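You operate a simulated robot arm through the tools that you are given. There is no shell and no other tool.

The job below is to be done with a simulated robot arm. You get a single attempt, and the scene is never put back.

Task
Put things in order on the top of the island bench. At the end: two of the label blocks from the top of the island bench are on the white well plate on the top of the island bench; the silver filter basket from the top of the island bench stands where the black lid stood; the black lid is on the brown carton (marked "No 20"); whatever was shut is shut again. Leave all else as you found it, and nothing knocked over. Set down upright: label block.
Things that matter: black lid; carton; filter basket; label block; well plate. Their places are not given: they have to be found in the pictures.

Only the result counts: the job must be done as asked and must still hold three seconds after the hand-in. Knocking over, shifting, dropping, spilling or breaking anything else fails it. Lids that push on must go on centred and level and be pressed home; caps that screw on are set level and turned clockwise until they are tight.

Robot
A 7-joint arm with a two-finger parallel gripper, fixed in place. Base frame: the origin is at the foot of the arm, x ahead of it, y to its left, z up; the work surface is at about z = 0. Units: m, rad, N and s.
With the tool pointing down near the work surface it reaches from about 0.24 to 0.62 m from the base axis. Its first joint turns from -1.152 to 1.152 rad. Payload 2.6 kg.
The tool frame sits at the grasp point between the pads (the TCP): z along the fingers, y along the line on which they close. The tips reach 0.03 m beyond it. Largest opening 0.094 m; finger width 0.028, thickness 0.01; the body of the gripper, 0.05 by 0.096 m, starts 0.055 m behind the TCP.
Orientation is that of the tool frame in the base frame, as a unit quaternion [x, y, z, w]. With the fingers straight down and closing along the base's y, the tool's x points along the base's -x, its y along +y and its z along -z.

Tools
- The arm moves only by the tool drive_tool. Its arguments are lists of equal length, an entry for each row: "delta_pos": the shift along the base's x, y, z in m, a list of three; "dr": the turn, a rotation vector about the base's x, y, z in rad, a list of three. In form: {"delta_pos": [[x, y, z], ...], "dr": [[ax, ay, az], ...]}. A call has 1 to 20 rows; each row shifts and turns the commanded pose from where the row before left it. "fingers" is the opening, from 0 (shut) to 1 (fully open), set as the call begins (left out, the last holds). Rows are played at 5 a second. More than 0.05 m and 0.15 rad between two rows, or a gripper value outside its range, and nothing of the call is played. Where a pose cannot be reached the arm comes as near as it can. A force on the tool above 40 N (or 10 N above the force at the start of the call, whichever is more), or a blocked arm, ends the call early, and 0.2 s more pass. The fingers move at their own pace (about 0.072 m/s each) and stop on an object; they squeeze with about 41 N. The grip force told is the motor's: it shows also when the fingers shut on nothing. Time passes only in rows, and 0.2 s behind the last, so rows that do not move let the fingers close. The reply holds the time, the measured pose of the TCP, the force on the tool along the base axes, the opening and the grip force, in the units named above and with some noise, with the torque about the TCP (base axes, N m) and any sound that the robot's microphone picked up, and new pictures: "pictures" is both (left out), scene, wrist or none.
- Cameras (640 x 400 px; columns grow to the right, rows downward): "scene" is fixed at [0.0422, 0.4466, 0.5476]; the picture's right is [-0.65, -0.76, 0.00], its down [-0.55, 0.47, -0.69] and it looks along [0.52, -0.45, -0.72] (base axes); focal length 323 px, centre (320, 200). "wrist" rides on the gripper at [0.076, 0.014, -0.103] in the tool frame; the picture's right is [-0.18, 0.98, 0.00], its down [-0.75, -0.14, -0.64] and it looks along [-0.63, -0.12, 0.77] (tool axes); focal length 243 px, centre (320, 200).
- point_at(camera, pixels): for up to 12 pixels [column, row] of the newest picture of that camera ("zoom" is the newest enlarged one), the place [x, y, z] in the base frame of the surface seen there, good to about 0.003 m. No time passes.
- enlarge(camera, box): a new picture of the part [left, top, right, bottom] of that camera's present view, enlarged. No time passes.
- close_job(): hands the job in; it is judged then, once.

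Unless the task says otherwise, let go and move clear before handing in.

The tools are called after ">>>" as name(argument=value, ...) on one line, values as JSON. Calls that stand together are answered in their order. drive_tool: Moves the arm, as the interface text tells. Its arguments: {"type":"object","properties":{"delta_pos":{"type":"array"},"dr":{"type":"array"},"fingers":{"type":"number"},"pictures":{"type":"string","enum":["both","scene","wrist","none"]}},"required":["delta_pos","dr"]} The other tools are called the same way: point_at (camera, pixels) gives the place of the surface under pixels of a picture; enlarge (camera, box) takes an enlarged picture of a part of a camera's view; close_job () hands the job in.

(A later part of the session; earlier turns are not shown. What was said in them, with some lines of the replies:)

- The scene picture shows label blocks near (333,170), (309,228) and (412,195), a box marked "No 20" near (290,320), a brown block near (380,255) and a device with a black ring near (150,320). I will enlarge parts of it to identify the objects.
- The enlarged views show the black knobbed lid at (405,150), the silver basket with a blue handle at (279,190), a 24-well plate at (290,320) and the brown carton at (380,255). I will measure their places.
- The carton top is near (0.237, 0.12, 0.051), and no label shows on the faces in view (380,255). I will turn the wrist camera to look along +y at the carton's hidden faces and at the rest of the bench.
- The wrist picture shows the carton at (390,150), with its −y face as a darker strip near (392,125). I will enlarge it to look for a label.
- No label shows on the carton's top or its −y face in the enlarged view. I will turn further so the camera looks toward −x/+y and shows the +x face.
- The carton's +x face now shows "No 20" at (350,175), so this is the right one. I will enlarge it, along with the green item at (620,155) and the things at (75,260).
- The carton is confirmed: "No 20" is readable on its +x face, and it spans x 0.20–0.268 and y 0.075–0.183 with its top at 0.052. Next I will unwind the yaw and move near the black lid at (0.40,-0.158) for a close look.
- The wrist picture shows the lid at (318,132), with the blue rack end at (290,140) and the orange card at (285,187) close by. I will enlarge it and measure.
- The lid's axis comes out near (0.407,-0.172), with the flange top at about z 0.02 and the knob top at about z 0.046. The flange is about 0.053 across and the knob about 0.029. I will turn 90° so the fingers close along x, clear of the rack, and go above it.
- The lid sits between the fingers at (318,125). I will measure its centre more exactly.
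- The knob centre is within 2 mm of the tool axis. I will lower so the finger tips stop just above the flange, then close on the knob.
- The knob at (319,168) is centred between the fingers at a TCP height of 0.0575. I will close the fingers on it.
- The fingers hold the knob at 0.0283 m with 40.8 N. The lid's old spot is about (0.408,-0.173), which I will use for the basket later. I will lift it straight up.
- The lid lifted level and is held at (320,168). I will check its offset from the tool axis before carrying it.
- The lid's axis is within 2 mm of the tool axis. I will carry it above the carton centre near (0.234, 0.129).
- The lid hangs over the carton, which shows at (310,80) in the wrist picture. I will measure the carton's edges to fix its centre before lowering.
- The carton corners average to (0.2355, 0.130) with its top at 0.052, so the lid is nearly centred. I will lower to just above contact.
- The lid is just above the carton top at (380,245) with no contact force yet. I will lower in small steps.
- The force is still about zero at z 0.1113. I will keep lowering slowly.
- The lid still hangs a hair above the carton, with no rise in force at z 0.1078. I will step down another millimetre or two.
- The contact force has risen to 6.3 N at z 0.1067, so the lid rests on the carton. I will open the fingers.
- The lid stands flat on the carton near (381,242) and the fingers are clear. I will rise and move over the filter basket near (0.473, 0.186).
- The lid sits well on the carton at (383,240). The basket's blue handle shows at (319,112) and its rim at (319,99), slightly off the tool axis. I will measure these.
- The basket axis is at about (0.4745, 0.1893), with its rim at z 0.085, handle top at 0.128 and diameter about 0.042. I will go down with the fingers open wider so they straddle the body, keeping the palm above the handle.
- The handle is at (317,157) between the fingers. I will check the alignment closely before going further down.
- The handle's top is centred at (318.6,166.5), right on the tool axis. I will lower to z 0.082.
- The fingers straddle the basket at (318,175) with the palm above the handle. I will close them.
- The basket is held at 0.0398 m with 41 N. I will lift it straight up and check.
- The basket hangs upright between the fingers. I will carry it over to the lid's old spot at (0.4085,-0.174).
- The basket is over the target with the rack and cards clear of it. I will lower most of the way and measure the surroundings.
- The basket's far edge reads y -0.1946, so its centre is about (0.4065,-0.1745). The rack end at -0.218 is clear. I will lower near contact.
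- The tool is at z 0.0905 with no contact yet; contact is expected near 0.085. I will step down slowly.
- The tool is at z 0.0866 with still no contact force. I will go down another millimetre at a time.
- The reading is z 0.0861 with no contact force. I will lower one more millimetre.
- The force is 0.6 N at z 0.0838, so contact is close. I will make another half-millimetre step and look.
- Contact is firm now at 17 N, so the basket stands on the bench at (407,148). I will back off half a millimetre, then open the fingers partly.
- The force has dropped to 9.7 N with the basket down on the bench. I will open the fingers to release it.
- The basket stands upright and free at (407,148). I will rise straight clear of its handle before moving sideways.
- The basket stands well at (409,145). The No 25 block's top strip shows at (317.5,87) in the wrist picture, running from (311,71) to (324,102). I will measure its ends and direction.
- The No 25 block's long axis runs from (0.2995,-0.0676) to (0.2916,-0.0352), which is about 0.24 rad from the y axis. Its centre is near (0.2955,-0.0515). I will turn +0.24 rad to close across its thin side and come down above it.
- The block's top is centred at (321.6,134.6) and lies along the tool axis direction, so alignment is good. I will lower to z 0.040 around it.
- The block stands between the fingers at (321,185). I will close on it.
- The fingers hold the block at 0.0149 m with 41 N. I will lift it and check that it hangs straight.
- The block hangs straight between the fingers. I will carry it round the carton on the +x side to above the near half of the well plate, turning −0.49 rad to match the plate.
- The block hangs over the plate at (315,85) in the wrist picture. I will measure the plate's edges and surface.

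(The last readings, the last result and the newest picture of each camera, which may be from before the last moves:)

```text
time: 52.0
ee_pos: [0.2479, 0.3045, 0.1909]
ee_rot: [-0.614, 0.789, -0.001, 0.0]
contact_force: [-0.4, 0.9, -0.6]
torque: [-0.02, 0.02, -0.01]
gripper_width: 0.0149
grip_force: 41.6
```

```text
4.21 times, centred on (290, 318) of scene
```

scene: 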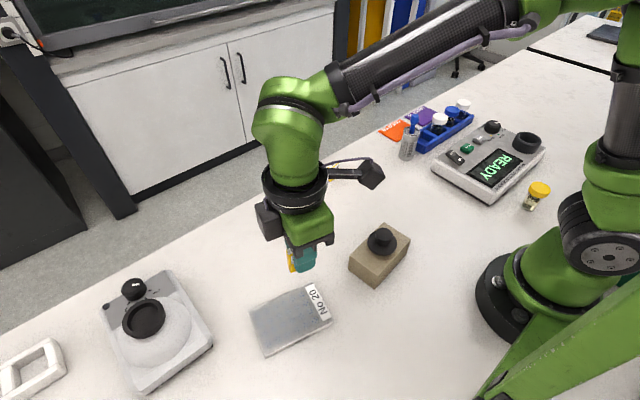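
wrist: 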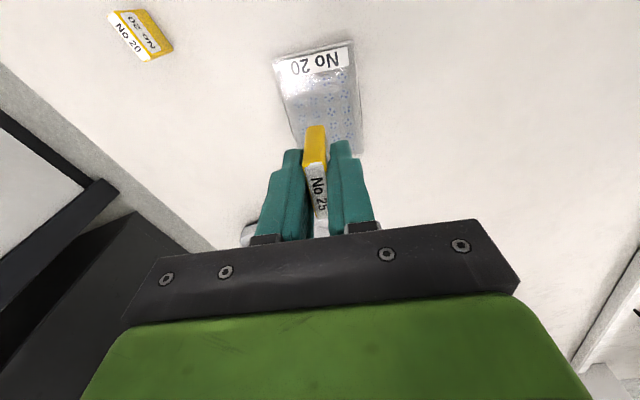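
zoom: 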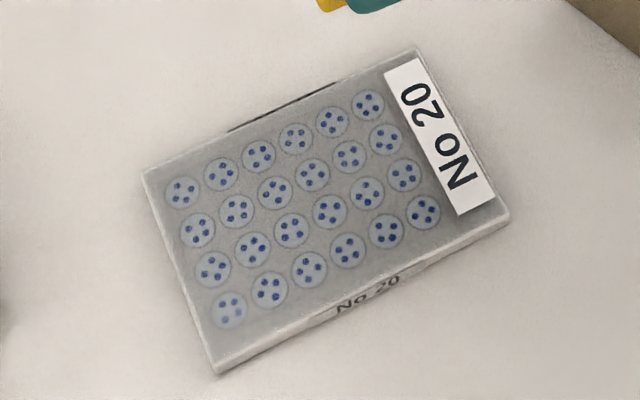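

The plate's corners average to (0.254, 0.329), its top is at about 0.012–0.014, and it is turned about −0.235 rad from y, which matches the tool. I will shift slightly and lower the block to just above its surface.

>>> drive_tool(delta_pos=[[0.0015, 0.006, -0.02], [0, 0, -0.03], [0, 0, -0.03], [0, 0, -0.03], [0, 0, -0.015], [0, 0, 0], [0, 0, 0]], dr=[[0, 0, 0], [0, 0, 0], [0, 0, 0], [0, 0, 0], [0, 0, 0], [0, 0, 0], [0, 0, 0]])

>>> enlarge(camera="scene", box=[240, 230, 360, 370])

>>> enlarge(camera="wrist", box=[220, 20, 420, 220])

```text
time: 53.6
ee_pos: [0.2509, 0.3122, 0.0656]
ee_rot: [-0.614, 0.789, 0.0, 0.0]
contact_force: [-0.8, 0.2, -0.5]
torque: [0.01, 0.04, 0.02]
gripper_width: 0.0148
grip_force: 40.8
```

scene: 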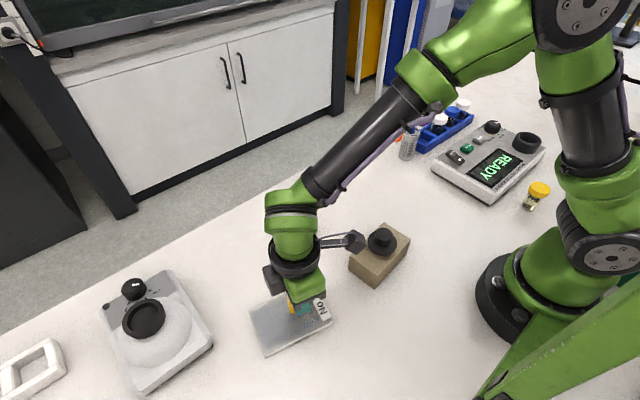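
wrist: 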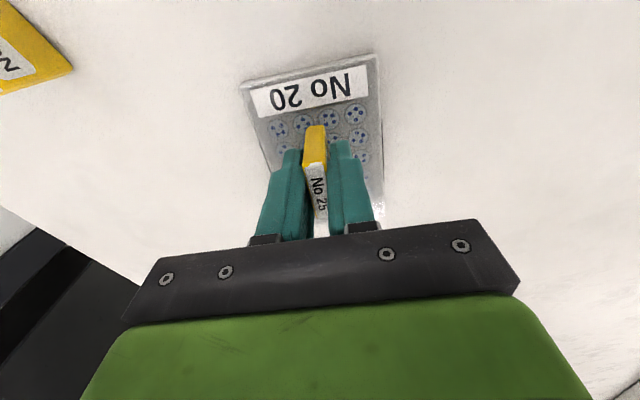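

```text
2.86 times, centred on (300, 300) of scene
```

zoom: 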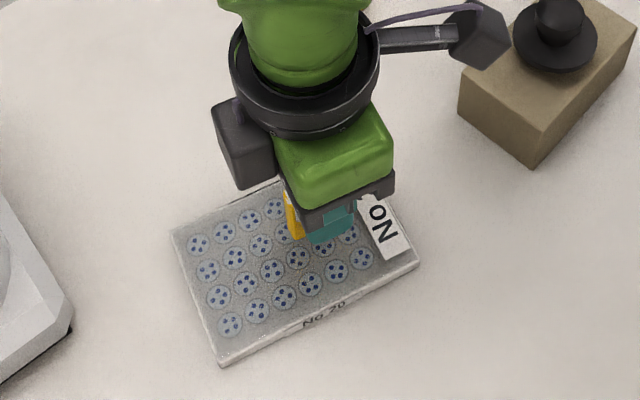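

```text
2.00 times, centred on (320, 120) of wrist
```

zoom: 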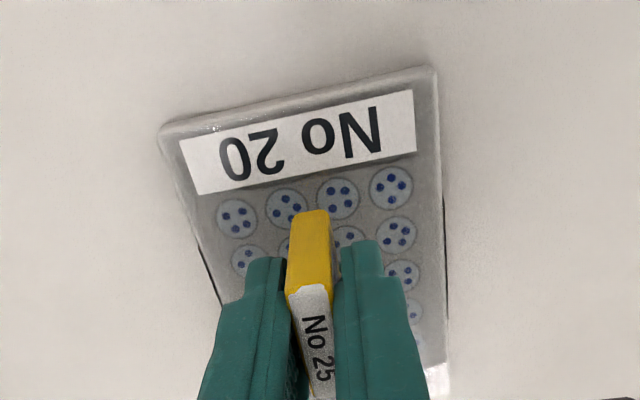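

The block is about 1 cm above the plate. I will lower it further and then creep until contact.

>>> drive_tool(delta_pos=[[0, 0, -0.004], [0, 0, -0.003], [0, 0, -0.0015], [0, 0, 0], [0, 0, 0]], dr=[[0, 0, 0], [0, 0, 0], [0, 0, 0], [0, 0, 0], [0, 0, 0]], pictures="none")

```text
time: 54.8
ee_pos: [0.2501, 0.3119, 0.0575]
ee_rot: [-0.614, 0.789, 0.0, 0.0]
contact_force: [-0.1, 0.3, 0.0]
torque: [0.03, -0.02, 0.01]
gripper_width: 0.015
grip_force: 40.9
```

The tool is at z 0.0575 with no contact. I will creep down a millimetre at a time.

>>> drive_tool(delta_pos=[[0, 0, -0.001], [0, 0, -0.001], [0, 0, 0], [0, 0, 0]], dr=[[0, 0, 0], [0, 0, 0], [0, 0, 0], [0, 0, 0]], pictures="none")

```text
time: 55.8
ee_pos: [0.2504, 0.3111, 0.0562]
ee_rot: [-0.615, 0.789, 0.0, 0.0]
contact_force: [-0.1, -0.4, 0.0]
torque: [-0.02, -0.01, 0.01]
gripper_width: 0.0152
grip_force: 41.3
```

There is still no contact at z 0.0562. I will go down another millimetre.

>>> drive_tool(delta_pos=[[0, 0, -0.001], [0, 0, 0], [0, 0, 0]], dr=[[0, 0, 0], [0, 0, 0], [0, 0, 0]], pictures="none")

```text
time: 56.6
ee_pos: [0.25, 0.3103, 0.0538]
ee_rot: [-0.614, 0.79, 0.0, -0.001]
contact_force: [0.4, -0.3, -0.9]
torque: [0.01, 0.0, 0.02]
gripper_width: 0.0148
grip_force: 41.3
```

No contact yet at z 0.0538. I will take another small step down.

>>> drive_tool(delta_pos=[[0, 0, -0.0007], [0, 0, 0], [0, 0, 0]], dr=[[0, 0, 0], [0, 0, 0], [0, 0, 0]], pictures="none")

```text
time: 57.4
ee_pos: [0.2501, 0.3108, 0.0542]
ee_rot: [-0.614, 0.789, 0.0, 0.0]
contact_force: [0.4, -1.7, 3.7]
torque: [-0.02, 0.03, 0.01]
gripper_width: 0.0149
grip_force: 41.2
```

A contact force of 3.7 N shows the block resting on the plate. I will open the fingers gently to release it.

>>> drive_tool(delta_pos=[[0, 0, 0], [0, 0, 0], [0, 0, 0], [0, 0, 0]], dr=[[0, 0, 0], [0, 0, 0], [0, 0, 0], [0, 0, 0]], fingers=0.4)

>>> enlarge(camera="wrist", box=[220, 60, 420, 220])

>>> enlarge(camera="scene", box=[240, 260, 350, 370])

```text
time: 58.4
ee_pos: [0.2494, 0.3112, 0.0553]
ee_rot: [-0.614, 0.789, 0.001, 0.0]
contact_force: [0.5, 0.0, 0.6]
torque: [0.02, 0.03, 0.0]
gripper_width: 0.0377
grip_force: 0.1
```

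scene: 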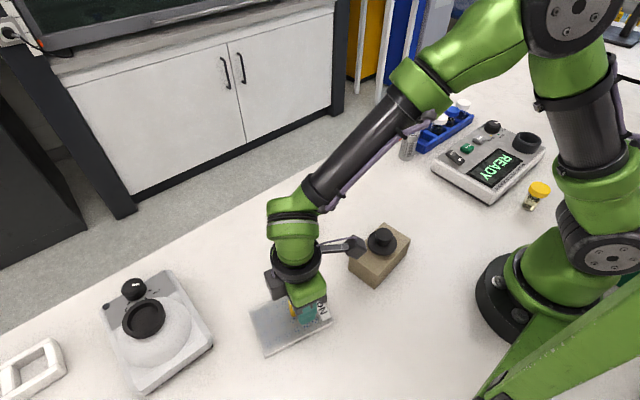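
wrist: 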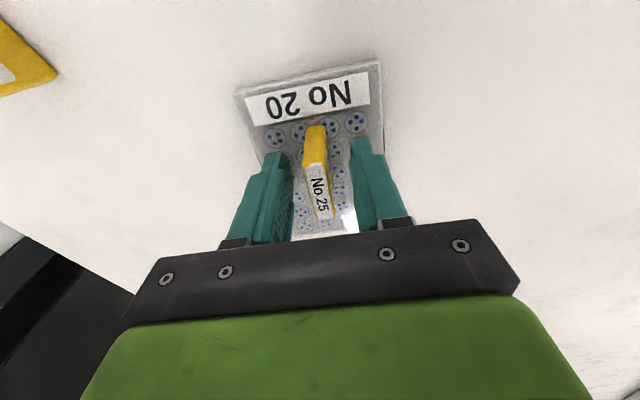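

```text
2.50 times, centred on (320, 140) of wrist
```

zoom: 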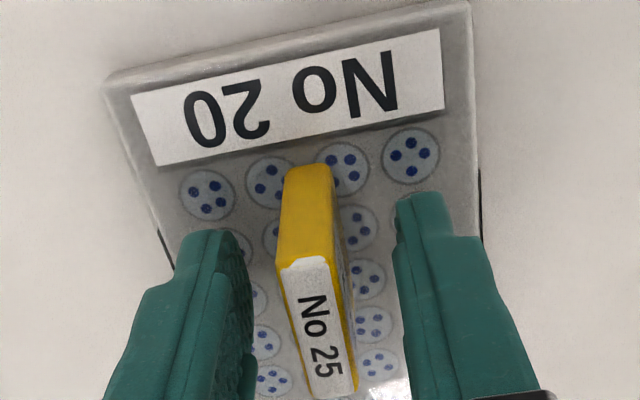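

```text
3.64 times, centred on (295, 315) of scene
```

zoom: 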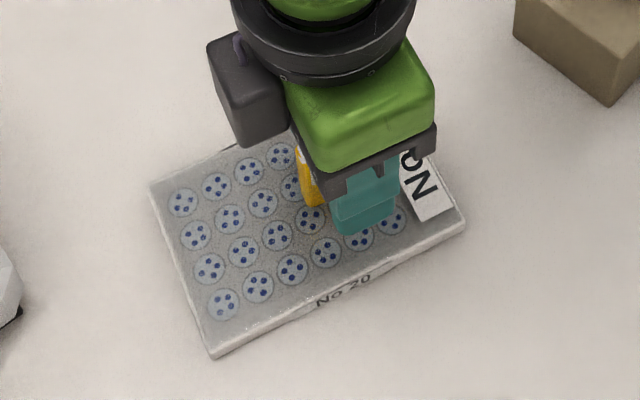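

The No 25 block stands upright on the plate at (318,190). I will rise straight up and move over the No 20 block near (0.373, 0.185).

>>> drive_tool(delta_pos=[[0, 0, 0.015], [0, 0, 0.03], [0, 0, 0.04], [0, 0, 0.04], [0, 0, 0.02], [0.0245, -0.0252, 0], [0.0245, -0.0252, 0], [0.0245, -0.0252, 0], [0.0245, -0.0252, 0], [0.0245, -0.0252, 0], [0, 0, 0], [0, 0, 0]], dr=[[0, 0, 0], [0, 0, 0], [0, 0, 0], [0, 0, 0], [0, 0, 0], [0, 0, 0], [0, 0, 0], [0, 0, 0], [0, 0, 0], [0, 0, 0], [0, 0, 0], [0, 0, 0]], fingers=0.5)

>>> enlarge(camera="wrist", box=[260, 50, 380, 150])

>>> enlarge(camera="scene", box=[240, 210, 420, 360])

```text
time: 61.0
ee_pos: [0.3753, 0.1855, 0.1995]
ee_rot: [-0.614, 0.789, 0.0, 0.0]
contact_force: [-0.1, -0.3, 0.8]
torque: [-0.02, -0.04, -0.02]
gripper_width: 0.0472
grip_force: 0.0
```

scene: 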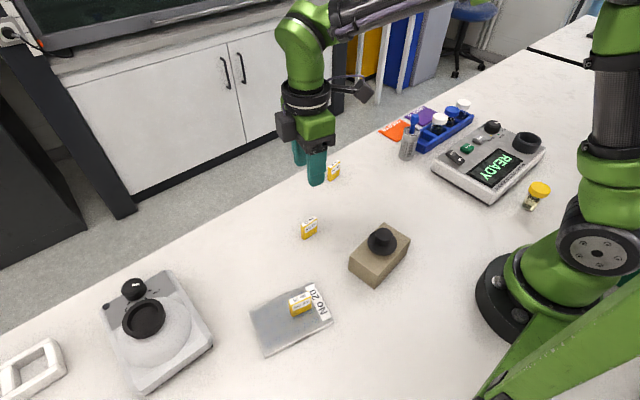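
wrist: 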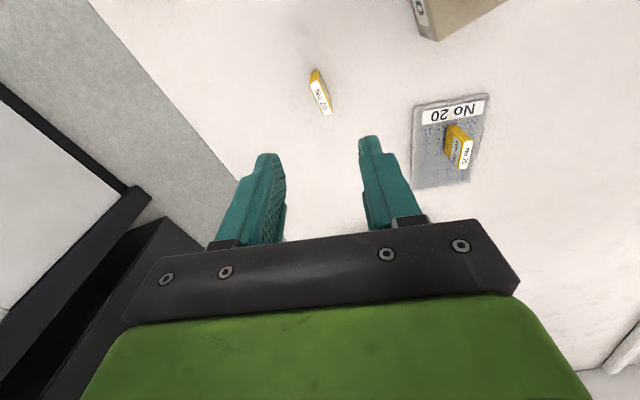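

```text
4.00 times, centred on (320, 100) of wrist
```

zoom: 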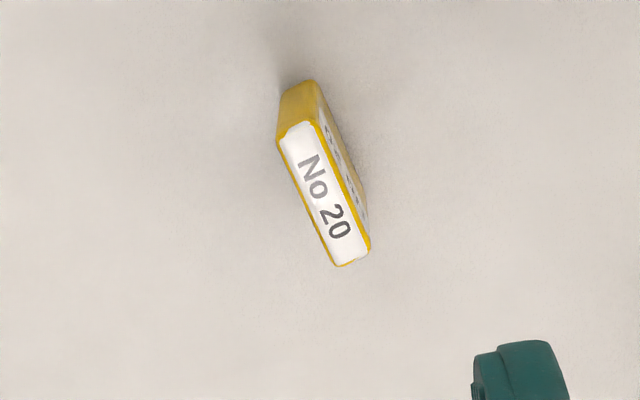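

```text
2.67 times, centred on (330, 285) of scene
```

zoom: 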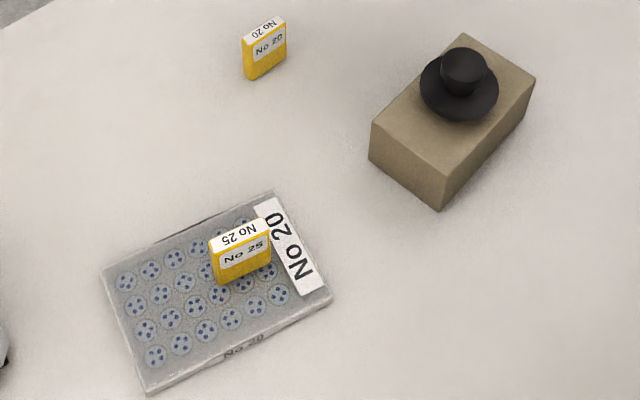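

The No 25 block stands upright on the plate, and the No 20 block's top shows at (321,98.5). I will measure its ends for direction.

>>> point_at(camera="wrist", pixels=[[314, 84], [321, 98.5], [328, 113], [317, 81.5], [311, 85], [331, 111], [325, 115]])

```text
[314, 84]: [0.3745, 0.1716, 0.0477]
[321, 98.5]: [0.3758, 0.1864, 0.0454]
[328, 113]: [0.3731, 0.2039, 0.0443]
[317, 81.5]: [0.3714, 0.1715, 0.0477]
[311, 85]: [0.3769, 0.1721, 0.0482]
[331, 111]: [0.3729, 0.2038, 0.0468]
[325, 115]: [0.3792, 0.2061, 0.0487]
```

The block's long axis runs along y, from (0.3745,0.1716) to (0.3735,0.204), with its centre at (0.375,0.1875). I will turn +0.26 rad and come down above it.

>>> drive_tool(delta_pos=[[0, 0.001, -0.02], [0, 0.001, -0.025], [0, 0, -0.025], [0, 0, -0.02], [0, 0, 0], [0, 0, 0]], dr=[[0, 0, 0.13], [0, 0, 0.135], [0, 0, 0], [0, 0, 0], [0, 0, 0], [0, 0, 0]])

>>> enlarge(camera="wrist", box=[240, 80, 400, 200])

```text
time: 62.4
ee_pos: [0.3719, 0.1872, 0.1097]
ee_rot: [0.714, -0.701, 0.0, 0.0]
contact_force: [0.3, -0.4, 0.0]
torque: [-0.01, 0.01, 0.0]
gripper_width: 0.0471
grip_force: 0.0
```

scene: 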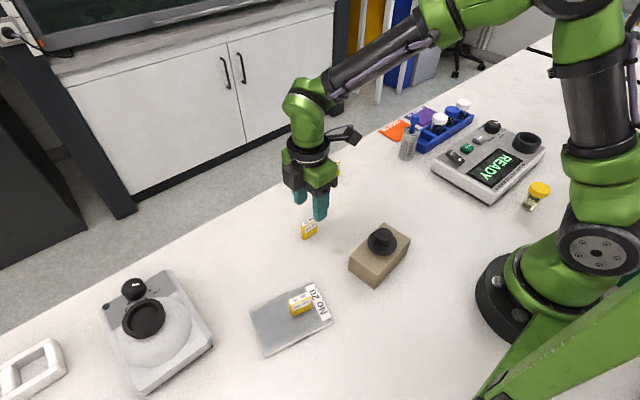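
wrist: 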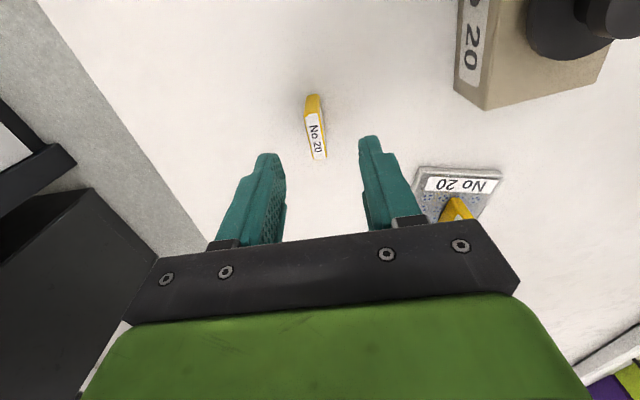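

```text
3.33 times, centred on (320, 140) of wrist
```

zoom: 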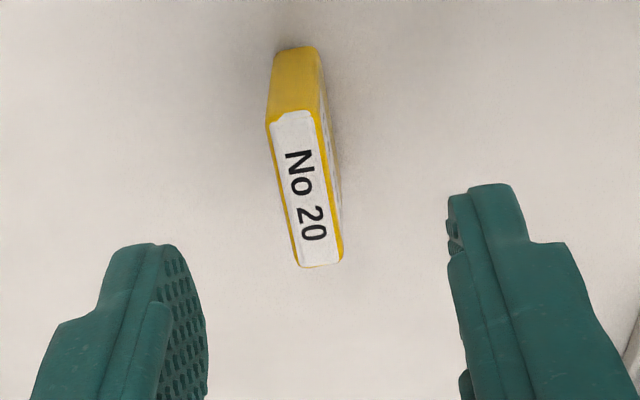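

The block is centred at (315.6,137), so I need about 3 mm more in +x; the direction matches. I will shift and lower to z 0.040.

>>> drive_tool(delta_pos=[[0.003, 0, -0.018], [0, 0, -0.018], [0, 0, -0.016], [0, 0, -0.01], [0, 0, -0.007], [0, 0, 0], [0, 0, 0]], dr=[[0, 0, 0], [0, 0, 0], [0, 0, 0], [0, 0, 0], [0, 0, 0], [0, 0, 0], [0, 0, 0]])

>>> enlarge(camera="wrist", box=[240, 110, 400, 230])

```text
time: 64.0
ee_pos: [0.3734, 0.1871, 0.0394]
ee_rot: [0.713, -0.701, -0.001, 0.0]
contact_force: [0.0, -0.4, 0.3]
torque: [0.0, 0.02, 0.01]
gripper_width: 0.047
grip_force: 0.1
```

scene: 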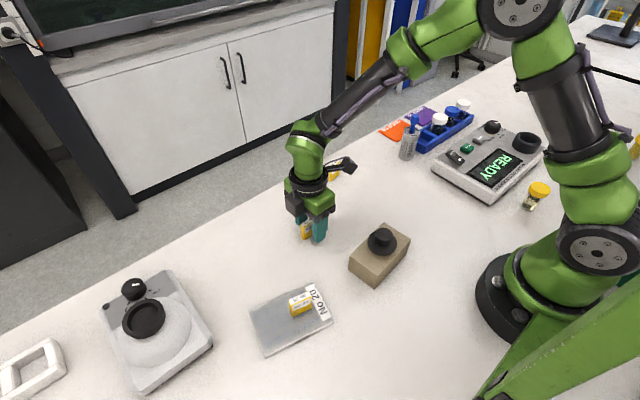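
wrist: 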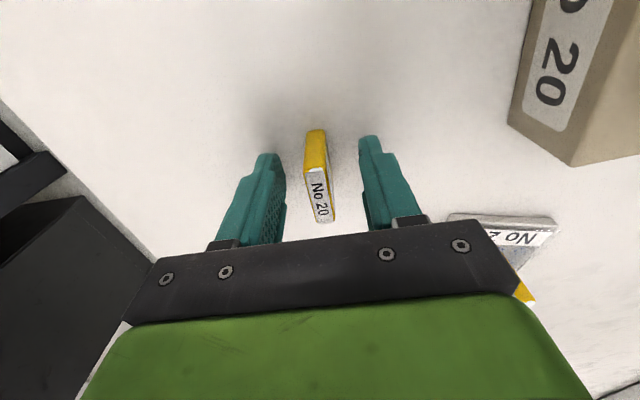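

```text
3.33 times, centred on (320, 170) of wrist
```

zoom: 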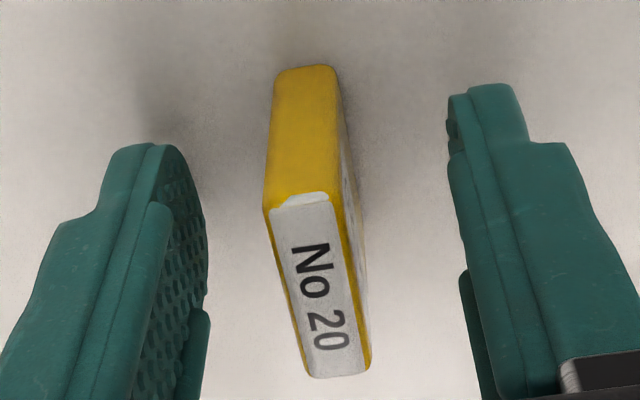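

The No 20 block stands between the fingers at (319,180). I will close on it.

>>> drive_tool(delta_pos=[[0, 0, 0], [0, 0, 0], [0, 0, 0], [0, 0, 0]], dr=[[0, 0, 0], [0, 0, 0], [0, 0, 0], [0, 0, 0]], fingers=0)

>>> enlarge(camera="wrist", box=[260, 110, 380, 230])

```text
time: 65.0
ee_pos: [0.3748, 0.1869, 0.0386]
ee_rot: [0.713, -0.701, 0.0, 0.0]
contact_force: [0.2, 0.2, -0.5]
torque: [0.01, -0.01, -0.03]
gripper_width: 0.015
grip_force: 41.3
```

scene: 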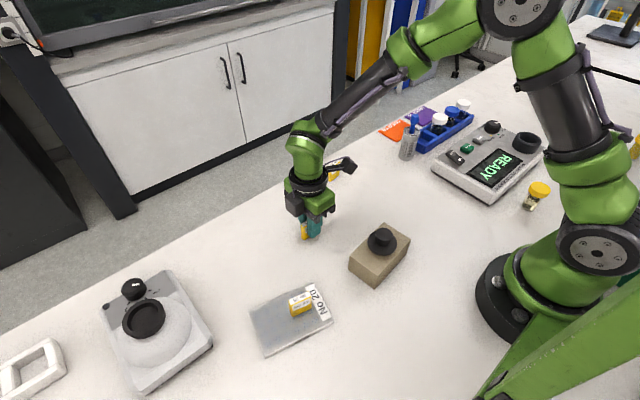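
wrist: 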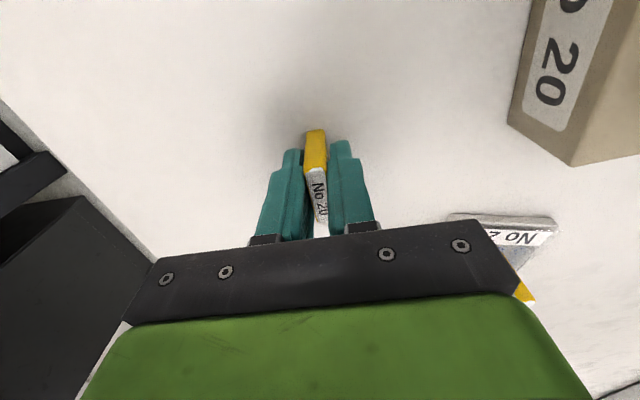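

```text
3.33 times, centred on (320, 170) of wrist
```

zoom: 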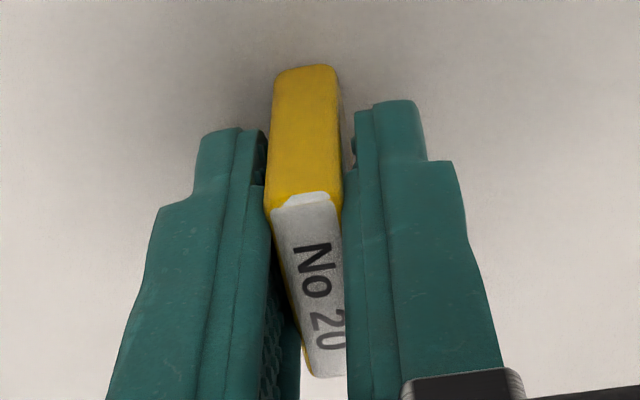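

The block is held at 0.015 m with 41 N. I will lift it and carry it over the far half of the plate near (0.2613, 0.360), turning −0.25 rad.

>>> drive_tool(delta_pos=[[0, 0, 0.01], [0, 0, 0.03], [0, 0, 0.04], [0, 0, 0.04], [0, 0, 0.03], [0, 0, 0], [-0.0142, 0.0216, 0], [-0.0142, 0.0216, 0], [-0.0142, 0.0216, 0], [-0.0142, 0.0216, 0], [-0.0142, 0.0216, 0], [-0.0142, 0.0216, 0], [-0.0142, 0.0216, 0], [-0.0142, 0.0216, 0], [0, 0, 0], [0, 0, 0]], dr=[[0, 0, 0], [0, 0, 0], [0, 0, 0], [0, 0, 0], [0, 0, 0], [0, 0, 0], [0, 0, -0.0315], [0, 0, -0.0315], [0, 0, -0.0315], [0, 0, -0.0315], [0, 0, -0.0315], [0, 0, -0.0315], [0, 0, -0.0315], [0, 0, -0.0315], [0, 0, 0], [0, 0, 0]])

>>> enlarge(camera="wrist", box=[220, 20, 420, 220])

>>> enlarge(camera="scene", box=[220, 200, 420, 370])

```text
time: 68.4
ee_pos: [0.262, 0.3608, 0.1914]
ee_rot: [-0.62, 0.785, 0.0, -0.001]
contact_force: [-0.5, 0.9, -0.7]
torque: [0.0, 0.01, 0.0]
gripper_width: 0.015
grip_force: 41.0
```

scene: 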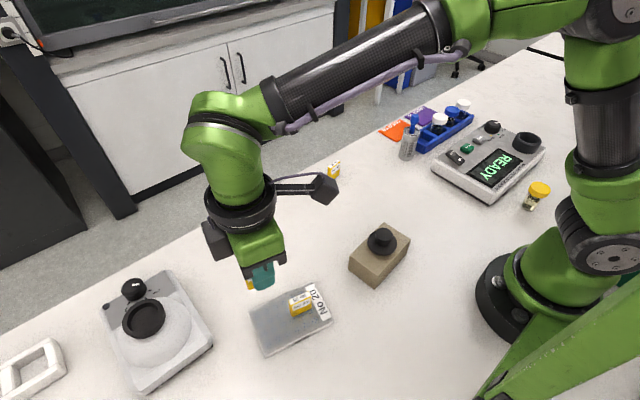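
wrist: 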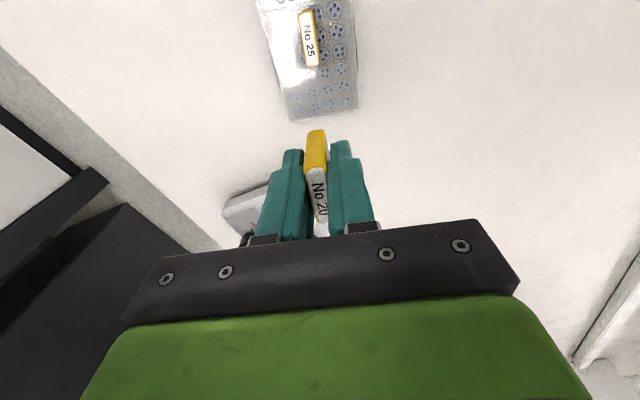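

```text
2.00 times, centred on (320, 120) of wrist
```

zoom: 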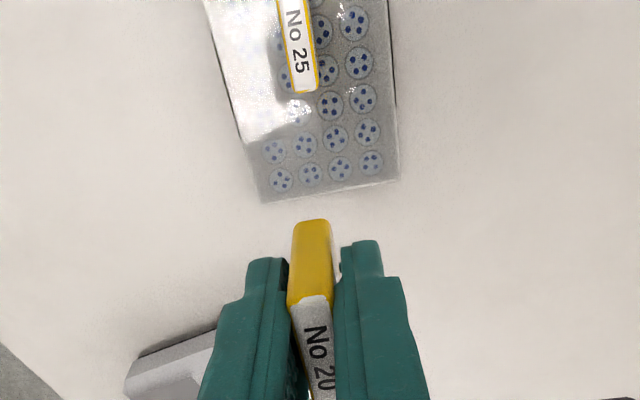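

```text
2.35 times, centred on (320, 285) of scene
```

zoom: 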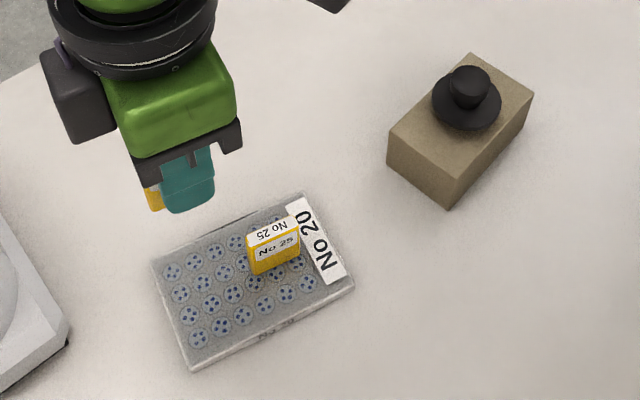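

The tool axis meets the plate near (320,90) in the wrist picture, centred across it, with about 8 mm to the far edge and a gap to the No 25 block. I will lower it to just above the plate.

>>> drive_tool(delta_pos=[[0, 0, -0.02], [0, 0, -0.03], [0, 0, -0.03], [0, 0, -0.03], [0, 0, -0.015], [0, 0, 0], [0, 0, 0]], dr=[[0, 0, 0], [0, 0, 0], [0, 0, 0], [0, 0, 0], [0, 0, 0], [0, 0, 0], [0, 0, 0]])

>>> enlarge(camera="wrist", box=[220, 20, 420, 220])

>>> enlarge(camera="scene", box=[230, 240, 350, 370])

```text
time: 70.0
ee_pos: [0.2633, 0.3586, 0.0655]
ee_rot: [-0.62, 0.785, 0.001, -0.001]
contact_force: [-0.5, 0.3, 0.7]
torque: [0.0, -0.01, 0.01]
gripper_width: 0.0149
grip_force: 40.7
```

scene: 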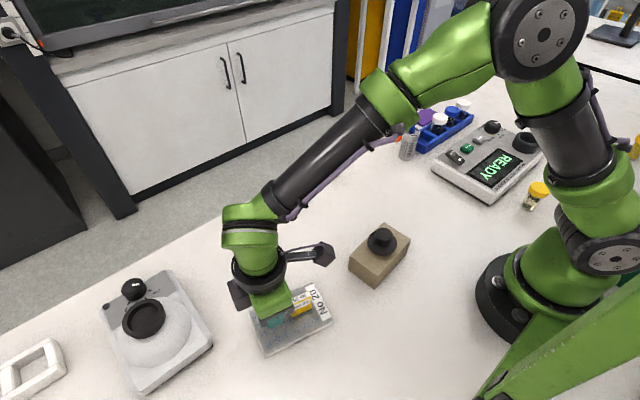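
wrist: 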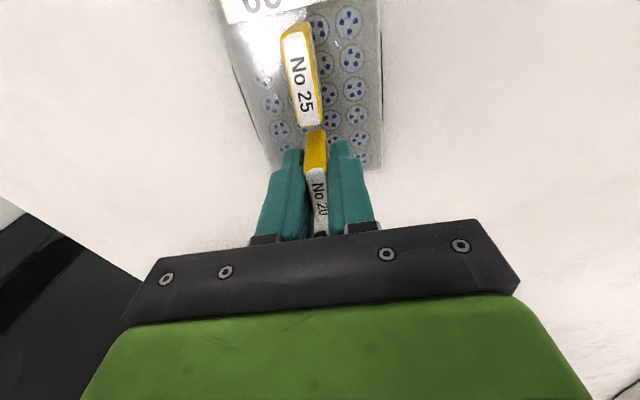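

```text
2.00 times, centred on (320, 120) of wrist
```

zoom: 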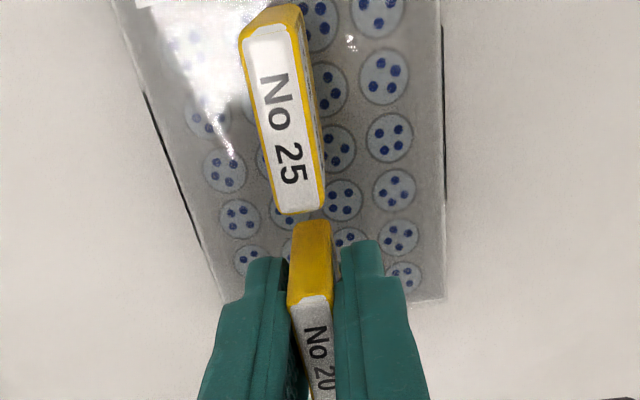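

```text
3.08 times, centred on (290, 305) of scene
```

zoom: 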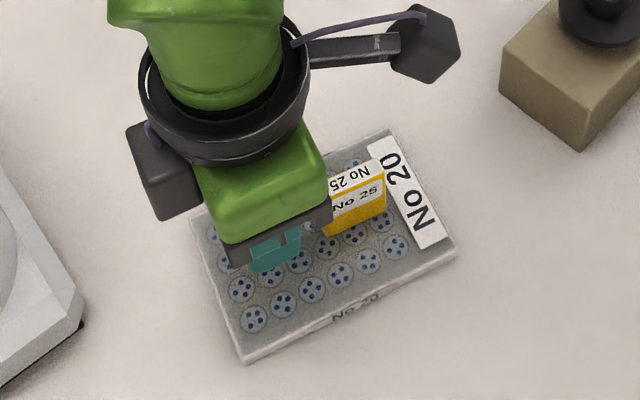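

The block is about 1 cm above the plate, in line with the No 25 block and clear of it. I will lower and creep to contact.

>>> drive_tool(delta_pos=[[0, 0, -0.004], [0, 0, -0.003], [0, 0, -0.0015], [0, 0, -0.001], [0, 0, 0], [0, 0, 0]], dr=[[0, 0, 0], [0, 0, 0], [0, 0, 0], [0, 0, 0], [0, 0, 0], [0, 0, 0]], pictures="none")

```text
time: 71.4
ee_pos: [0.2622, 0.3592, 0.0553]
ee_rot: [-0.62, 0.785, 0.001, 0.0]
contact_force: [-0.3, -0.5, -0.4]
torque: [-0.05, -0.01, 0.01]
gripper_width: 0.0146
grip_force: 41.2
```

There is no contact at z 0.0553. I will creep down further.

>>> drive_tool(delta_pos=[[0, 0, -0.001], [0, 0, 0], [0, 0, 0]], dr=[[0, 0, 0], [0, 0, 0], [0, 0, 0]], pictures="none")

```text
time: 72.2
ee_pos: [0.2617, 0.3588, 0.0543]
ee_rot: [-0.62, 0.785, 0.0, 0.0]
contact_force: [-0.1, -0.4, 0.5]
torque: [-0.02, 0.0, 0.01]
gripper_width: 0.015
grip_force: 40.5
```

There is still no clear contact at z 0.0543. I will take another small step down.

>>> drive_tool(delta_pos=[[0, 0, -0.0008], [0, 0, 0], [0, 0, 0]], dr=[[0, 0, 0], [0, 0, 0], [0, 0, 0]], pictures="none")

```text
time: 73.0
ee_pos: [0.2621, 0.36, 0.0536]
ee_rot: [-0.62, 0.785, 0.0, -0.001]
contact_force: [-0.6, -0.4, 0.2]
torque: [-0.02, 0.02, -0.01]
gripper_width: 0.0151
grip_force: 41.0
```

The force is still about zero at z 0.0536. I will go down another 0.7 mm.

>>> drive_tool(delta_pos=[[0, 0, -0.0007], [0, 0, 0], [0, 0, 0]], dr=[[0, 0, 0], [0, 0, 0], [0, 0, 0]], pictures="none")

```text
time: 73.8
ee_pos: [0.2619, 0.3592, 0.0539]
ee_rot: [-0.62, 0.785, -0.001, 0.0]
contact_force: [-1.0, 0.2, -0.2]
torque: [0.0, -0.01, 0.03]
gripper_width: 0.0148
grip_force: 40.9
```

There is no contact yet at about z 0.053. I will continue down by 0.7 mm.

>>> drive_tool(delta_pos=[[0, 0, -0.0007], [0, 0, 0], [0, 0, 0]], dr=[[0, 0, 0], [0, 0, 0], [0, 0, 0]], pictures="scene")

>>> enlarge(camera="scene", box=[240, 270, 330, 360])

```text
time: 74.6
ee_pos: [0.2619, 0.3598, 0.0518]
ee_rot: [-0.62, 0.785, 0.001, 0.0]
contact_force: [0.0, -0.4, 3.5]
torque: [-0.01, 0.03, 0.0]
gripper_width: 0.0151
grip_force: 40.7
```

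scene: 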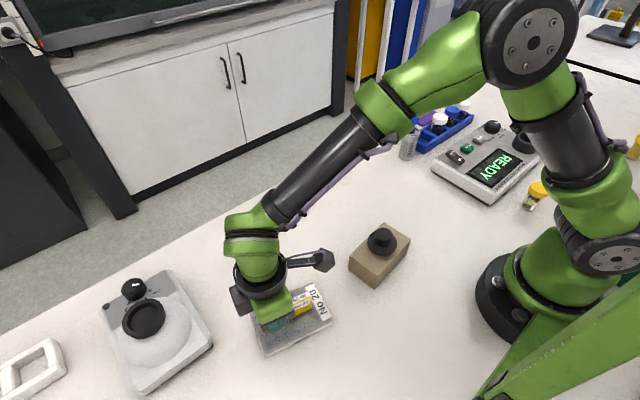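

```text
4.44 times, centred on (285, 315) of scene
```

zoom: 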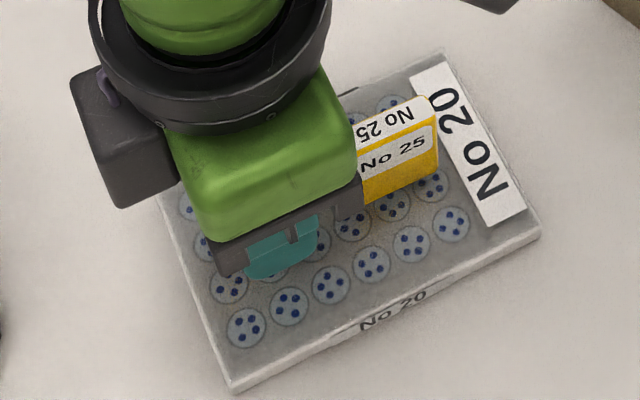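

A contact force of 3.5 N at z 0.0518 shows the block is down on the plate. I will open the fingers.

>>> drive_tool(delta_pos=[[0, 0, 0], [0, 0, 0], [0, 0, 0], [0, 0, 0]], dr=[[0, 0, 0], [0, 0, 0], [0, 0, 0], [0, 0, 0]], fingers=0.4)

>>> enlarge(camera="wrist", box=[220, 60, 420, 240])

```text
time: 75.6
ee_pos: [0.2626, 0.3603, 0.053]
ee_rot: [-0.62, 0.785, 0.0, 0.0]
contact_force: [0.0, 0.2, -0.8]
torque: [0.01, -0.04, 0.05]
gripper_width: 0.0377
grip_force: 0.0
```

scene: 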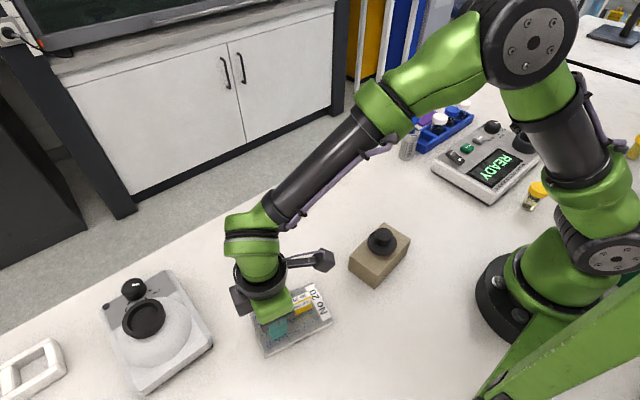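
wrist: 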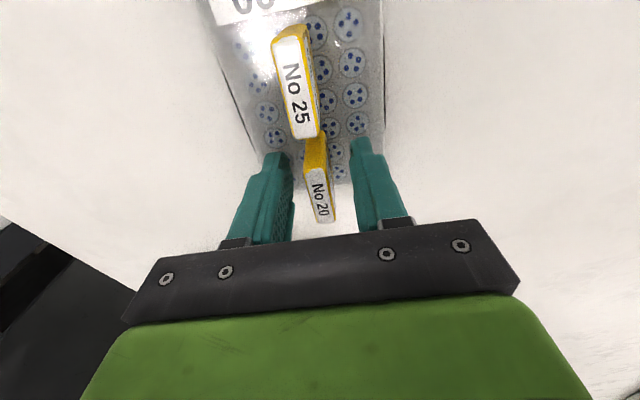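

```text
2.22 times, centred on (320, 150) of wrist
```

zoom: 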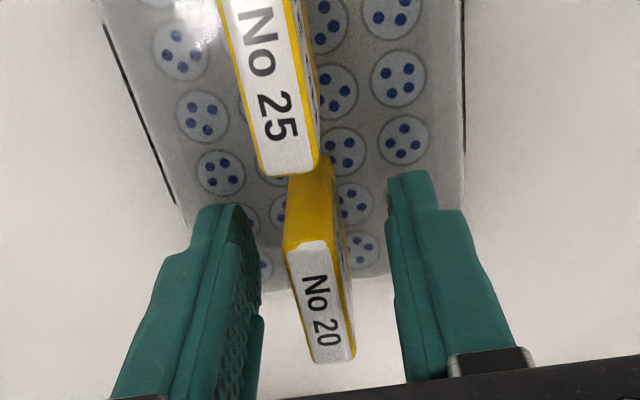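

Both blocks stand on the plate and the fingers are clear at (280,165) and (362,150). I will rise straight up and move away to get a clear view.

>>> drive_tool(delta_pos=[[0, 0, 0.015], [0, 0, 0.03], [0, 0, 0.04], [0, 0, 0.04], [0, 0, 0.04], [0.014, -0.035, 0.005], [0.014, -0.035, 0.005], [0.014, -0.035, 0.005], [0.014, -0.035, 0.005], [0.014, -0.035, 0.005], [0.014, -0.035, 0], [0.014, -0.035, 0], [0, 0, 0], [0, 0, 0]], dr=[[0, 0, 0], [0, 0, 0], [0, 0, 0], [0, 0, 0], [0, 0, 0], [0, 0, 0], [0, 0, 0], [0, 0, 0], [0, 0, 0], [0, 0, 0], [0, 0, 0], [0, 0, 0], [0, 0, 0], [0, 0, 0]])

>>> enlarge(camera="scene", box=[230, 200, 430, 370])

>>> enlarge(camera="scene", box=[310, 80, 560, 220])

>>> enlarge(camera="scene", box=[0, 240, 240, 400])

```text
time: 78.6
ee_pos: [0.3594, 0.1156, 0.242]
ee_rot: [-0.619, 0.785, 0.0, 0.0]
contact_force: [-0.4, -0.6, -0.2]
torque: [0.0, 0.0, 0.02]
gripper_width: 0.0375
grip_force: 0.1
```

scene: 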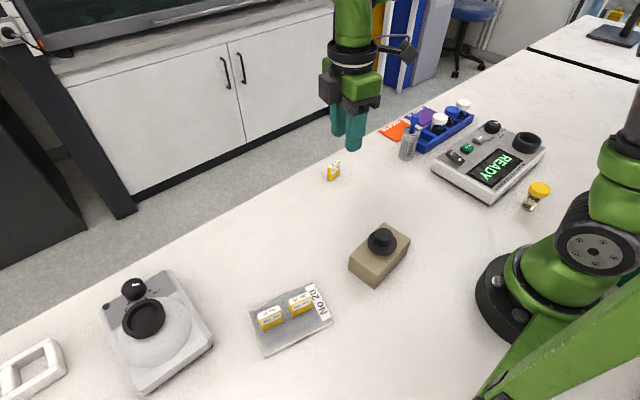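
wrist: 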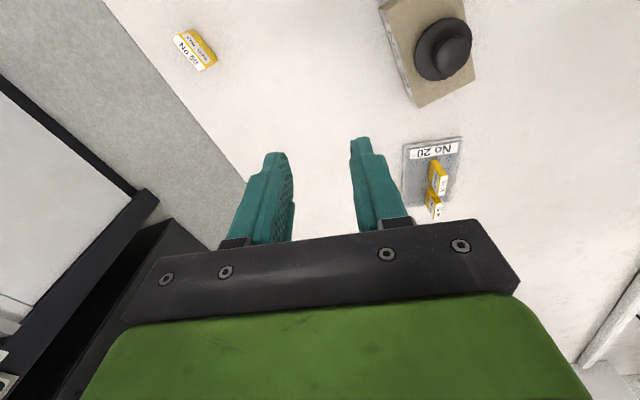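

```text
2.35 times, centred on (330, 285) of scene
```

zoom: 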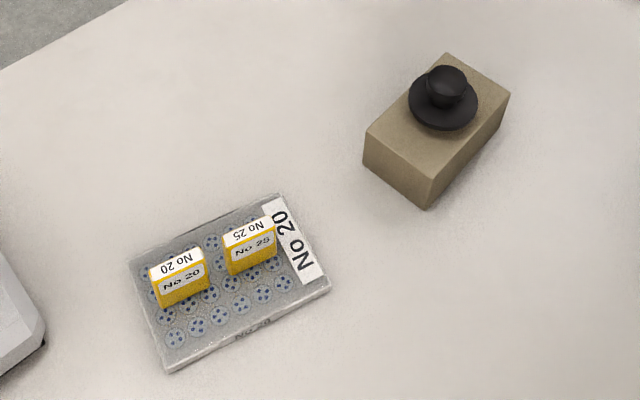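

```text
2.56 times, centred on (435, 150) of scene
```

zoom: 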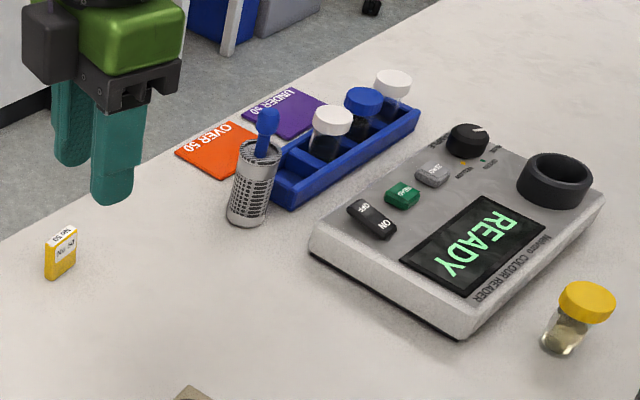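

```text
2.50 times, centred on (120, 320) of scene
```

zoom: 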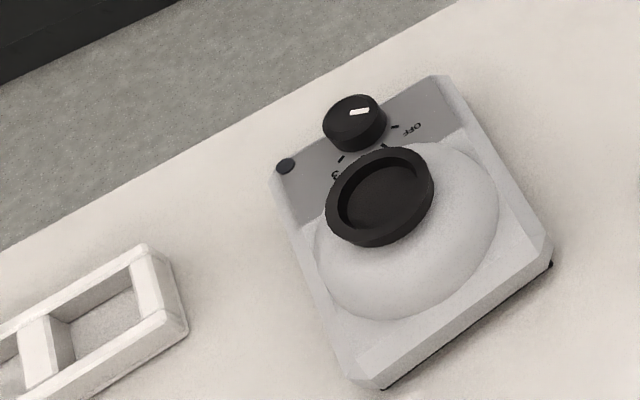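

The clear views show both blocks upright on the plate at (271,316) and (300,304), and the lid on the carton at (383,240). The basket is standing where the lid was, at (408,148), and everything else looks unchanged. I will make a last check of the positions before handing in.

>>> point_at(camera="scene", pixels=[[407, 156], [409, 140], [412, 122], [382, 233], [383, 248], [271, 312], [300, 298], [253, 311], [330, 319]])

>>> enlarge(camera="wrist", box=[360, 0, 500, 230])

>>> enlarge(camera="scene", box=[390, 110, 440, 165])

```text
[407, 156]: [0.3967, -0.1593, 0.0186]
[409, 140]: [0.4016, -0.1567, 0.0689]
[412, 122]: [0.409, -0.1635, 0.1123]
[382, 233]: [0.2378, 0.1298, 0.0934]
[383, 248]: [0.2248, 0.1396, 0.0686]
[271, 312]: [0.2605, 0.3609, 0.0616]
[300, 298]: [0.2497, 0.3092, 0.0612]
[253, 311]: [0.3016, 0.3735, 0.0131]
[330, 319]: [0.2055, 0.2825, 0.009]
```

```text
1.74 times, centred on (430, 115) of wrist
```

zoom: 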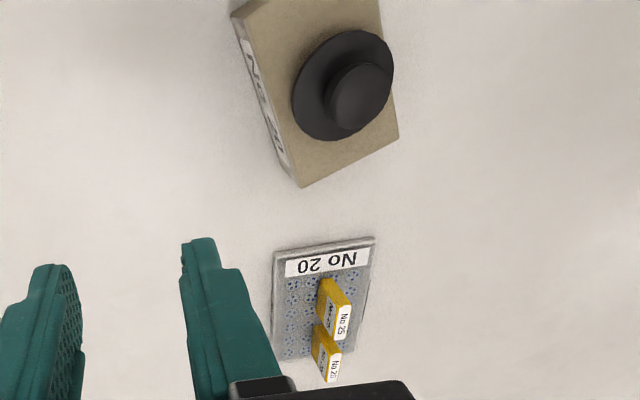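

```text
7.27 times, centred on (415, 138) of scene
```

zoom: 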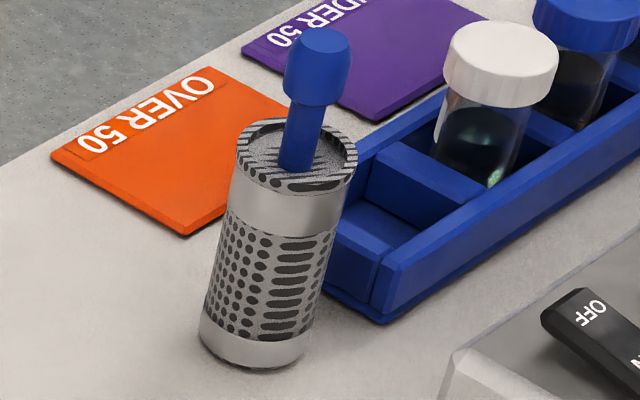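

All the checks agree. The basket stands at about (0.409,-0.174) where the lid was, the lid is flat on the "No 20" carton, and both label blocks are upright on the well plate with their tops at z 0.061. The gripper is empty and clear, so I will hand the job in.

>>> close_job()

```text
The job is handed in.
```

The job is handed in, and the last pictures show everything where you asked for it. I don't have the judge's result.

- **Label blocks:** No 25 and No 20 stand upright on the well plate. The No 50 block stays where it was.
- **Filter basket:** it stands upright at about (0.409, -0.174), where the black lid had been, to within a few millimetres.
- **Black lid:** it rests level near the middle of the brown carton. I confirmed the carton from the "No 20" label on its +x face.
- **Everything else:** nothing else looks moved or knocked over. I found nothing shut that had to be opened, so there was nothing to shut again.

I let go of everything and moved the gripper clear before handing in.
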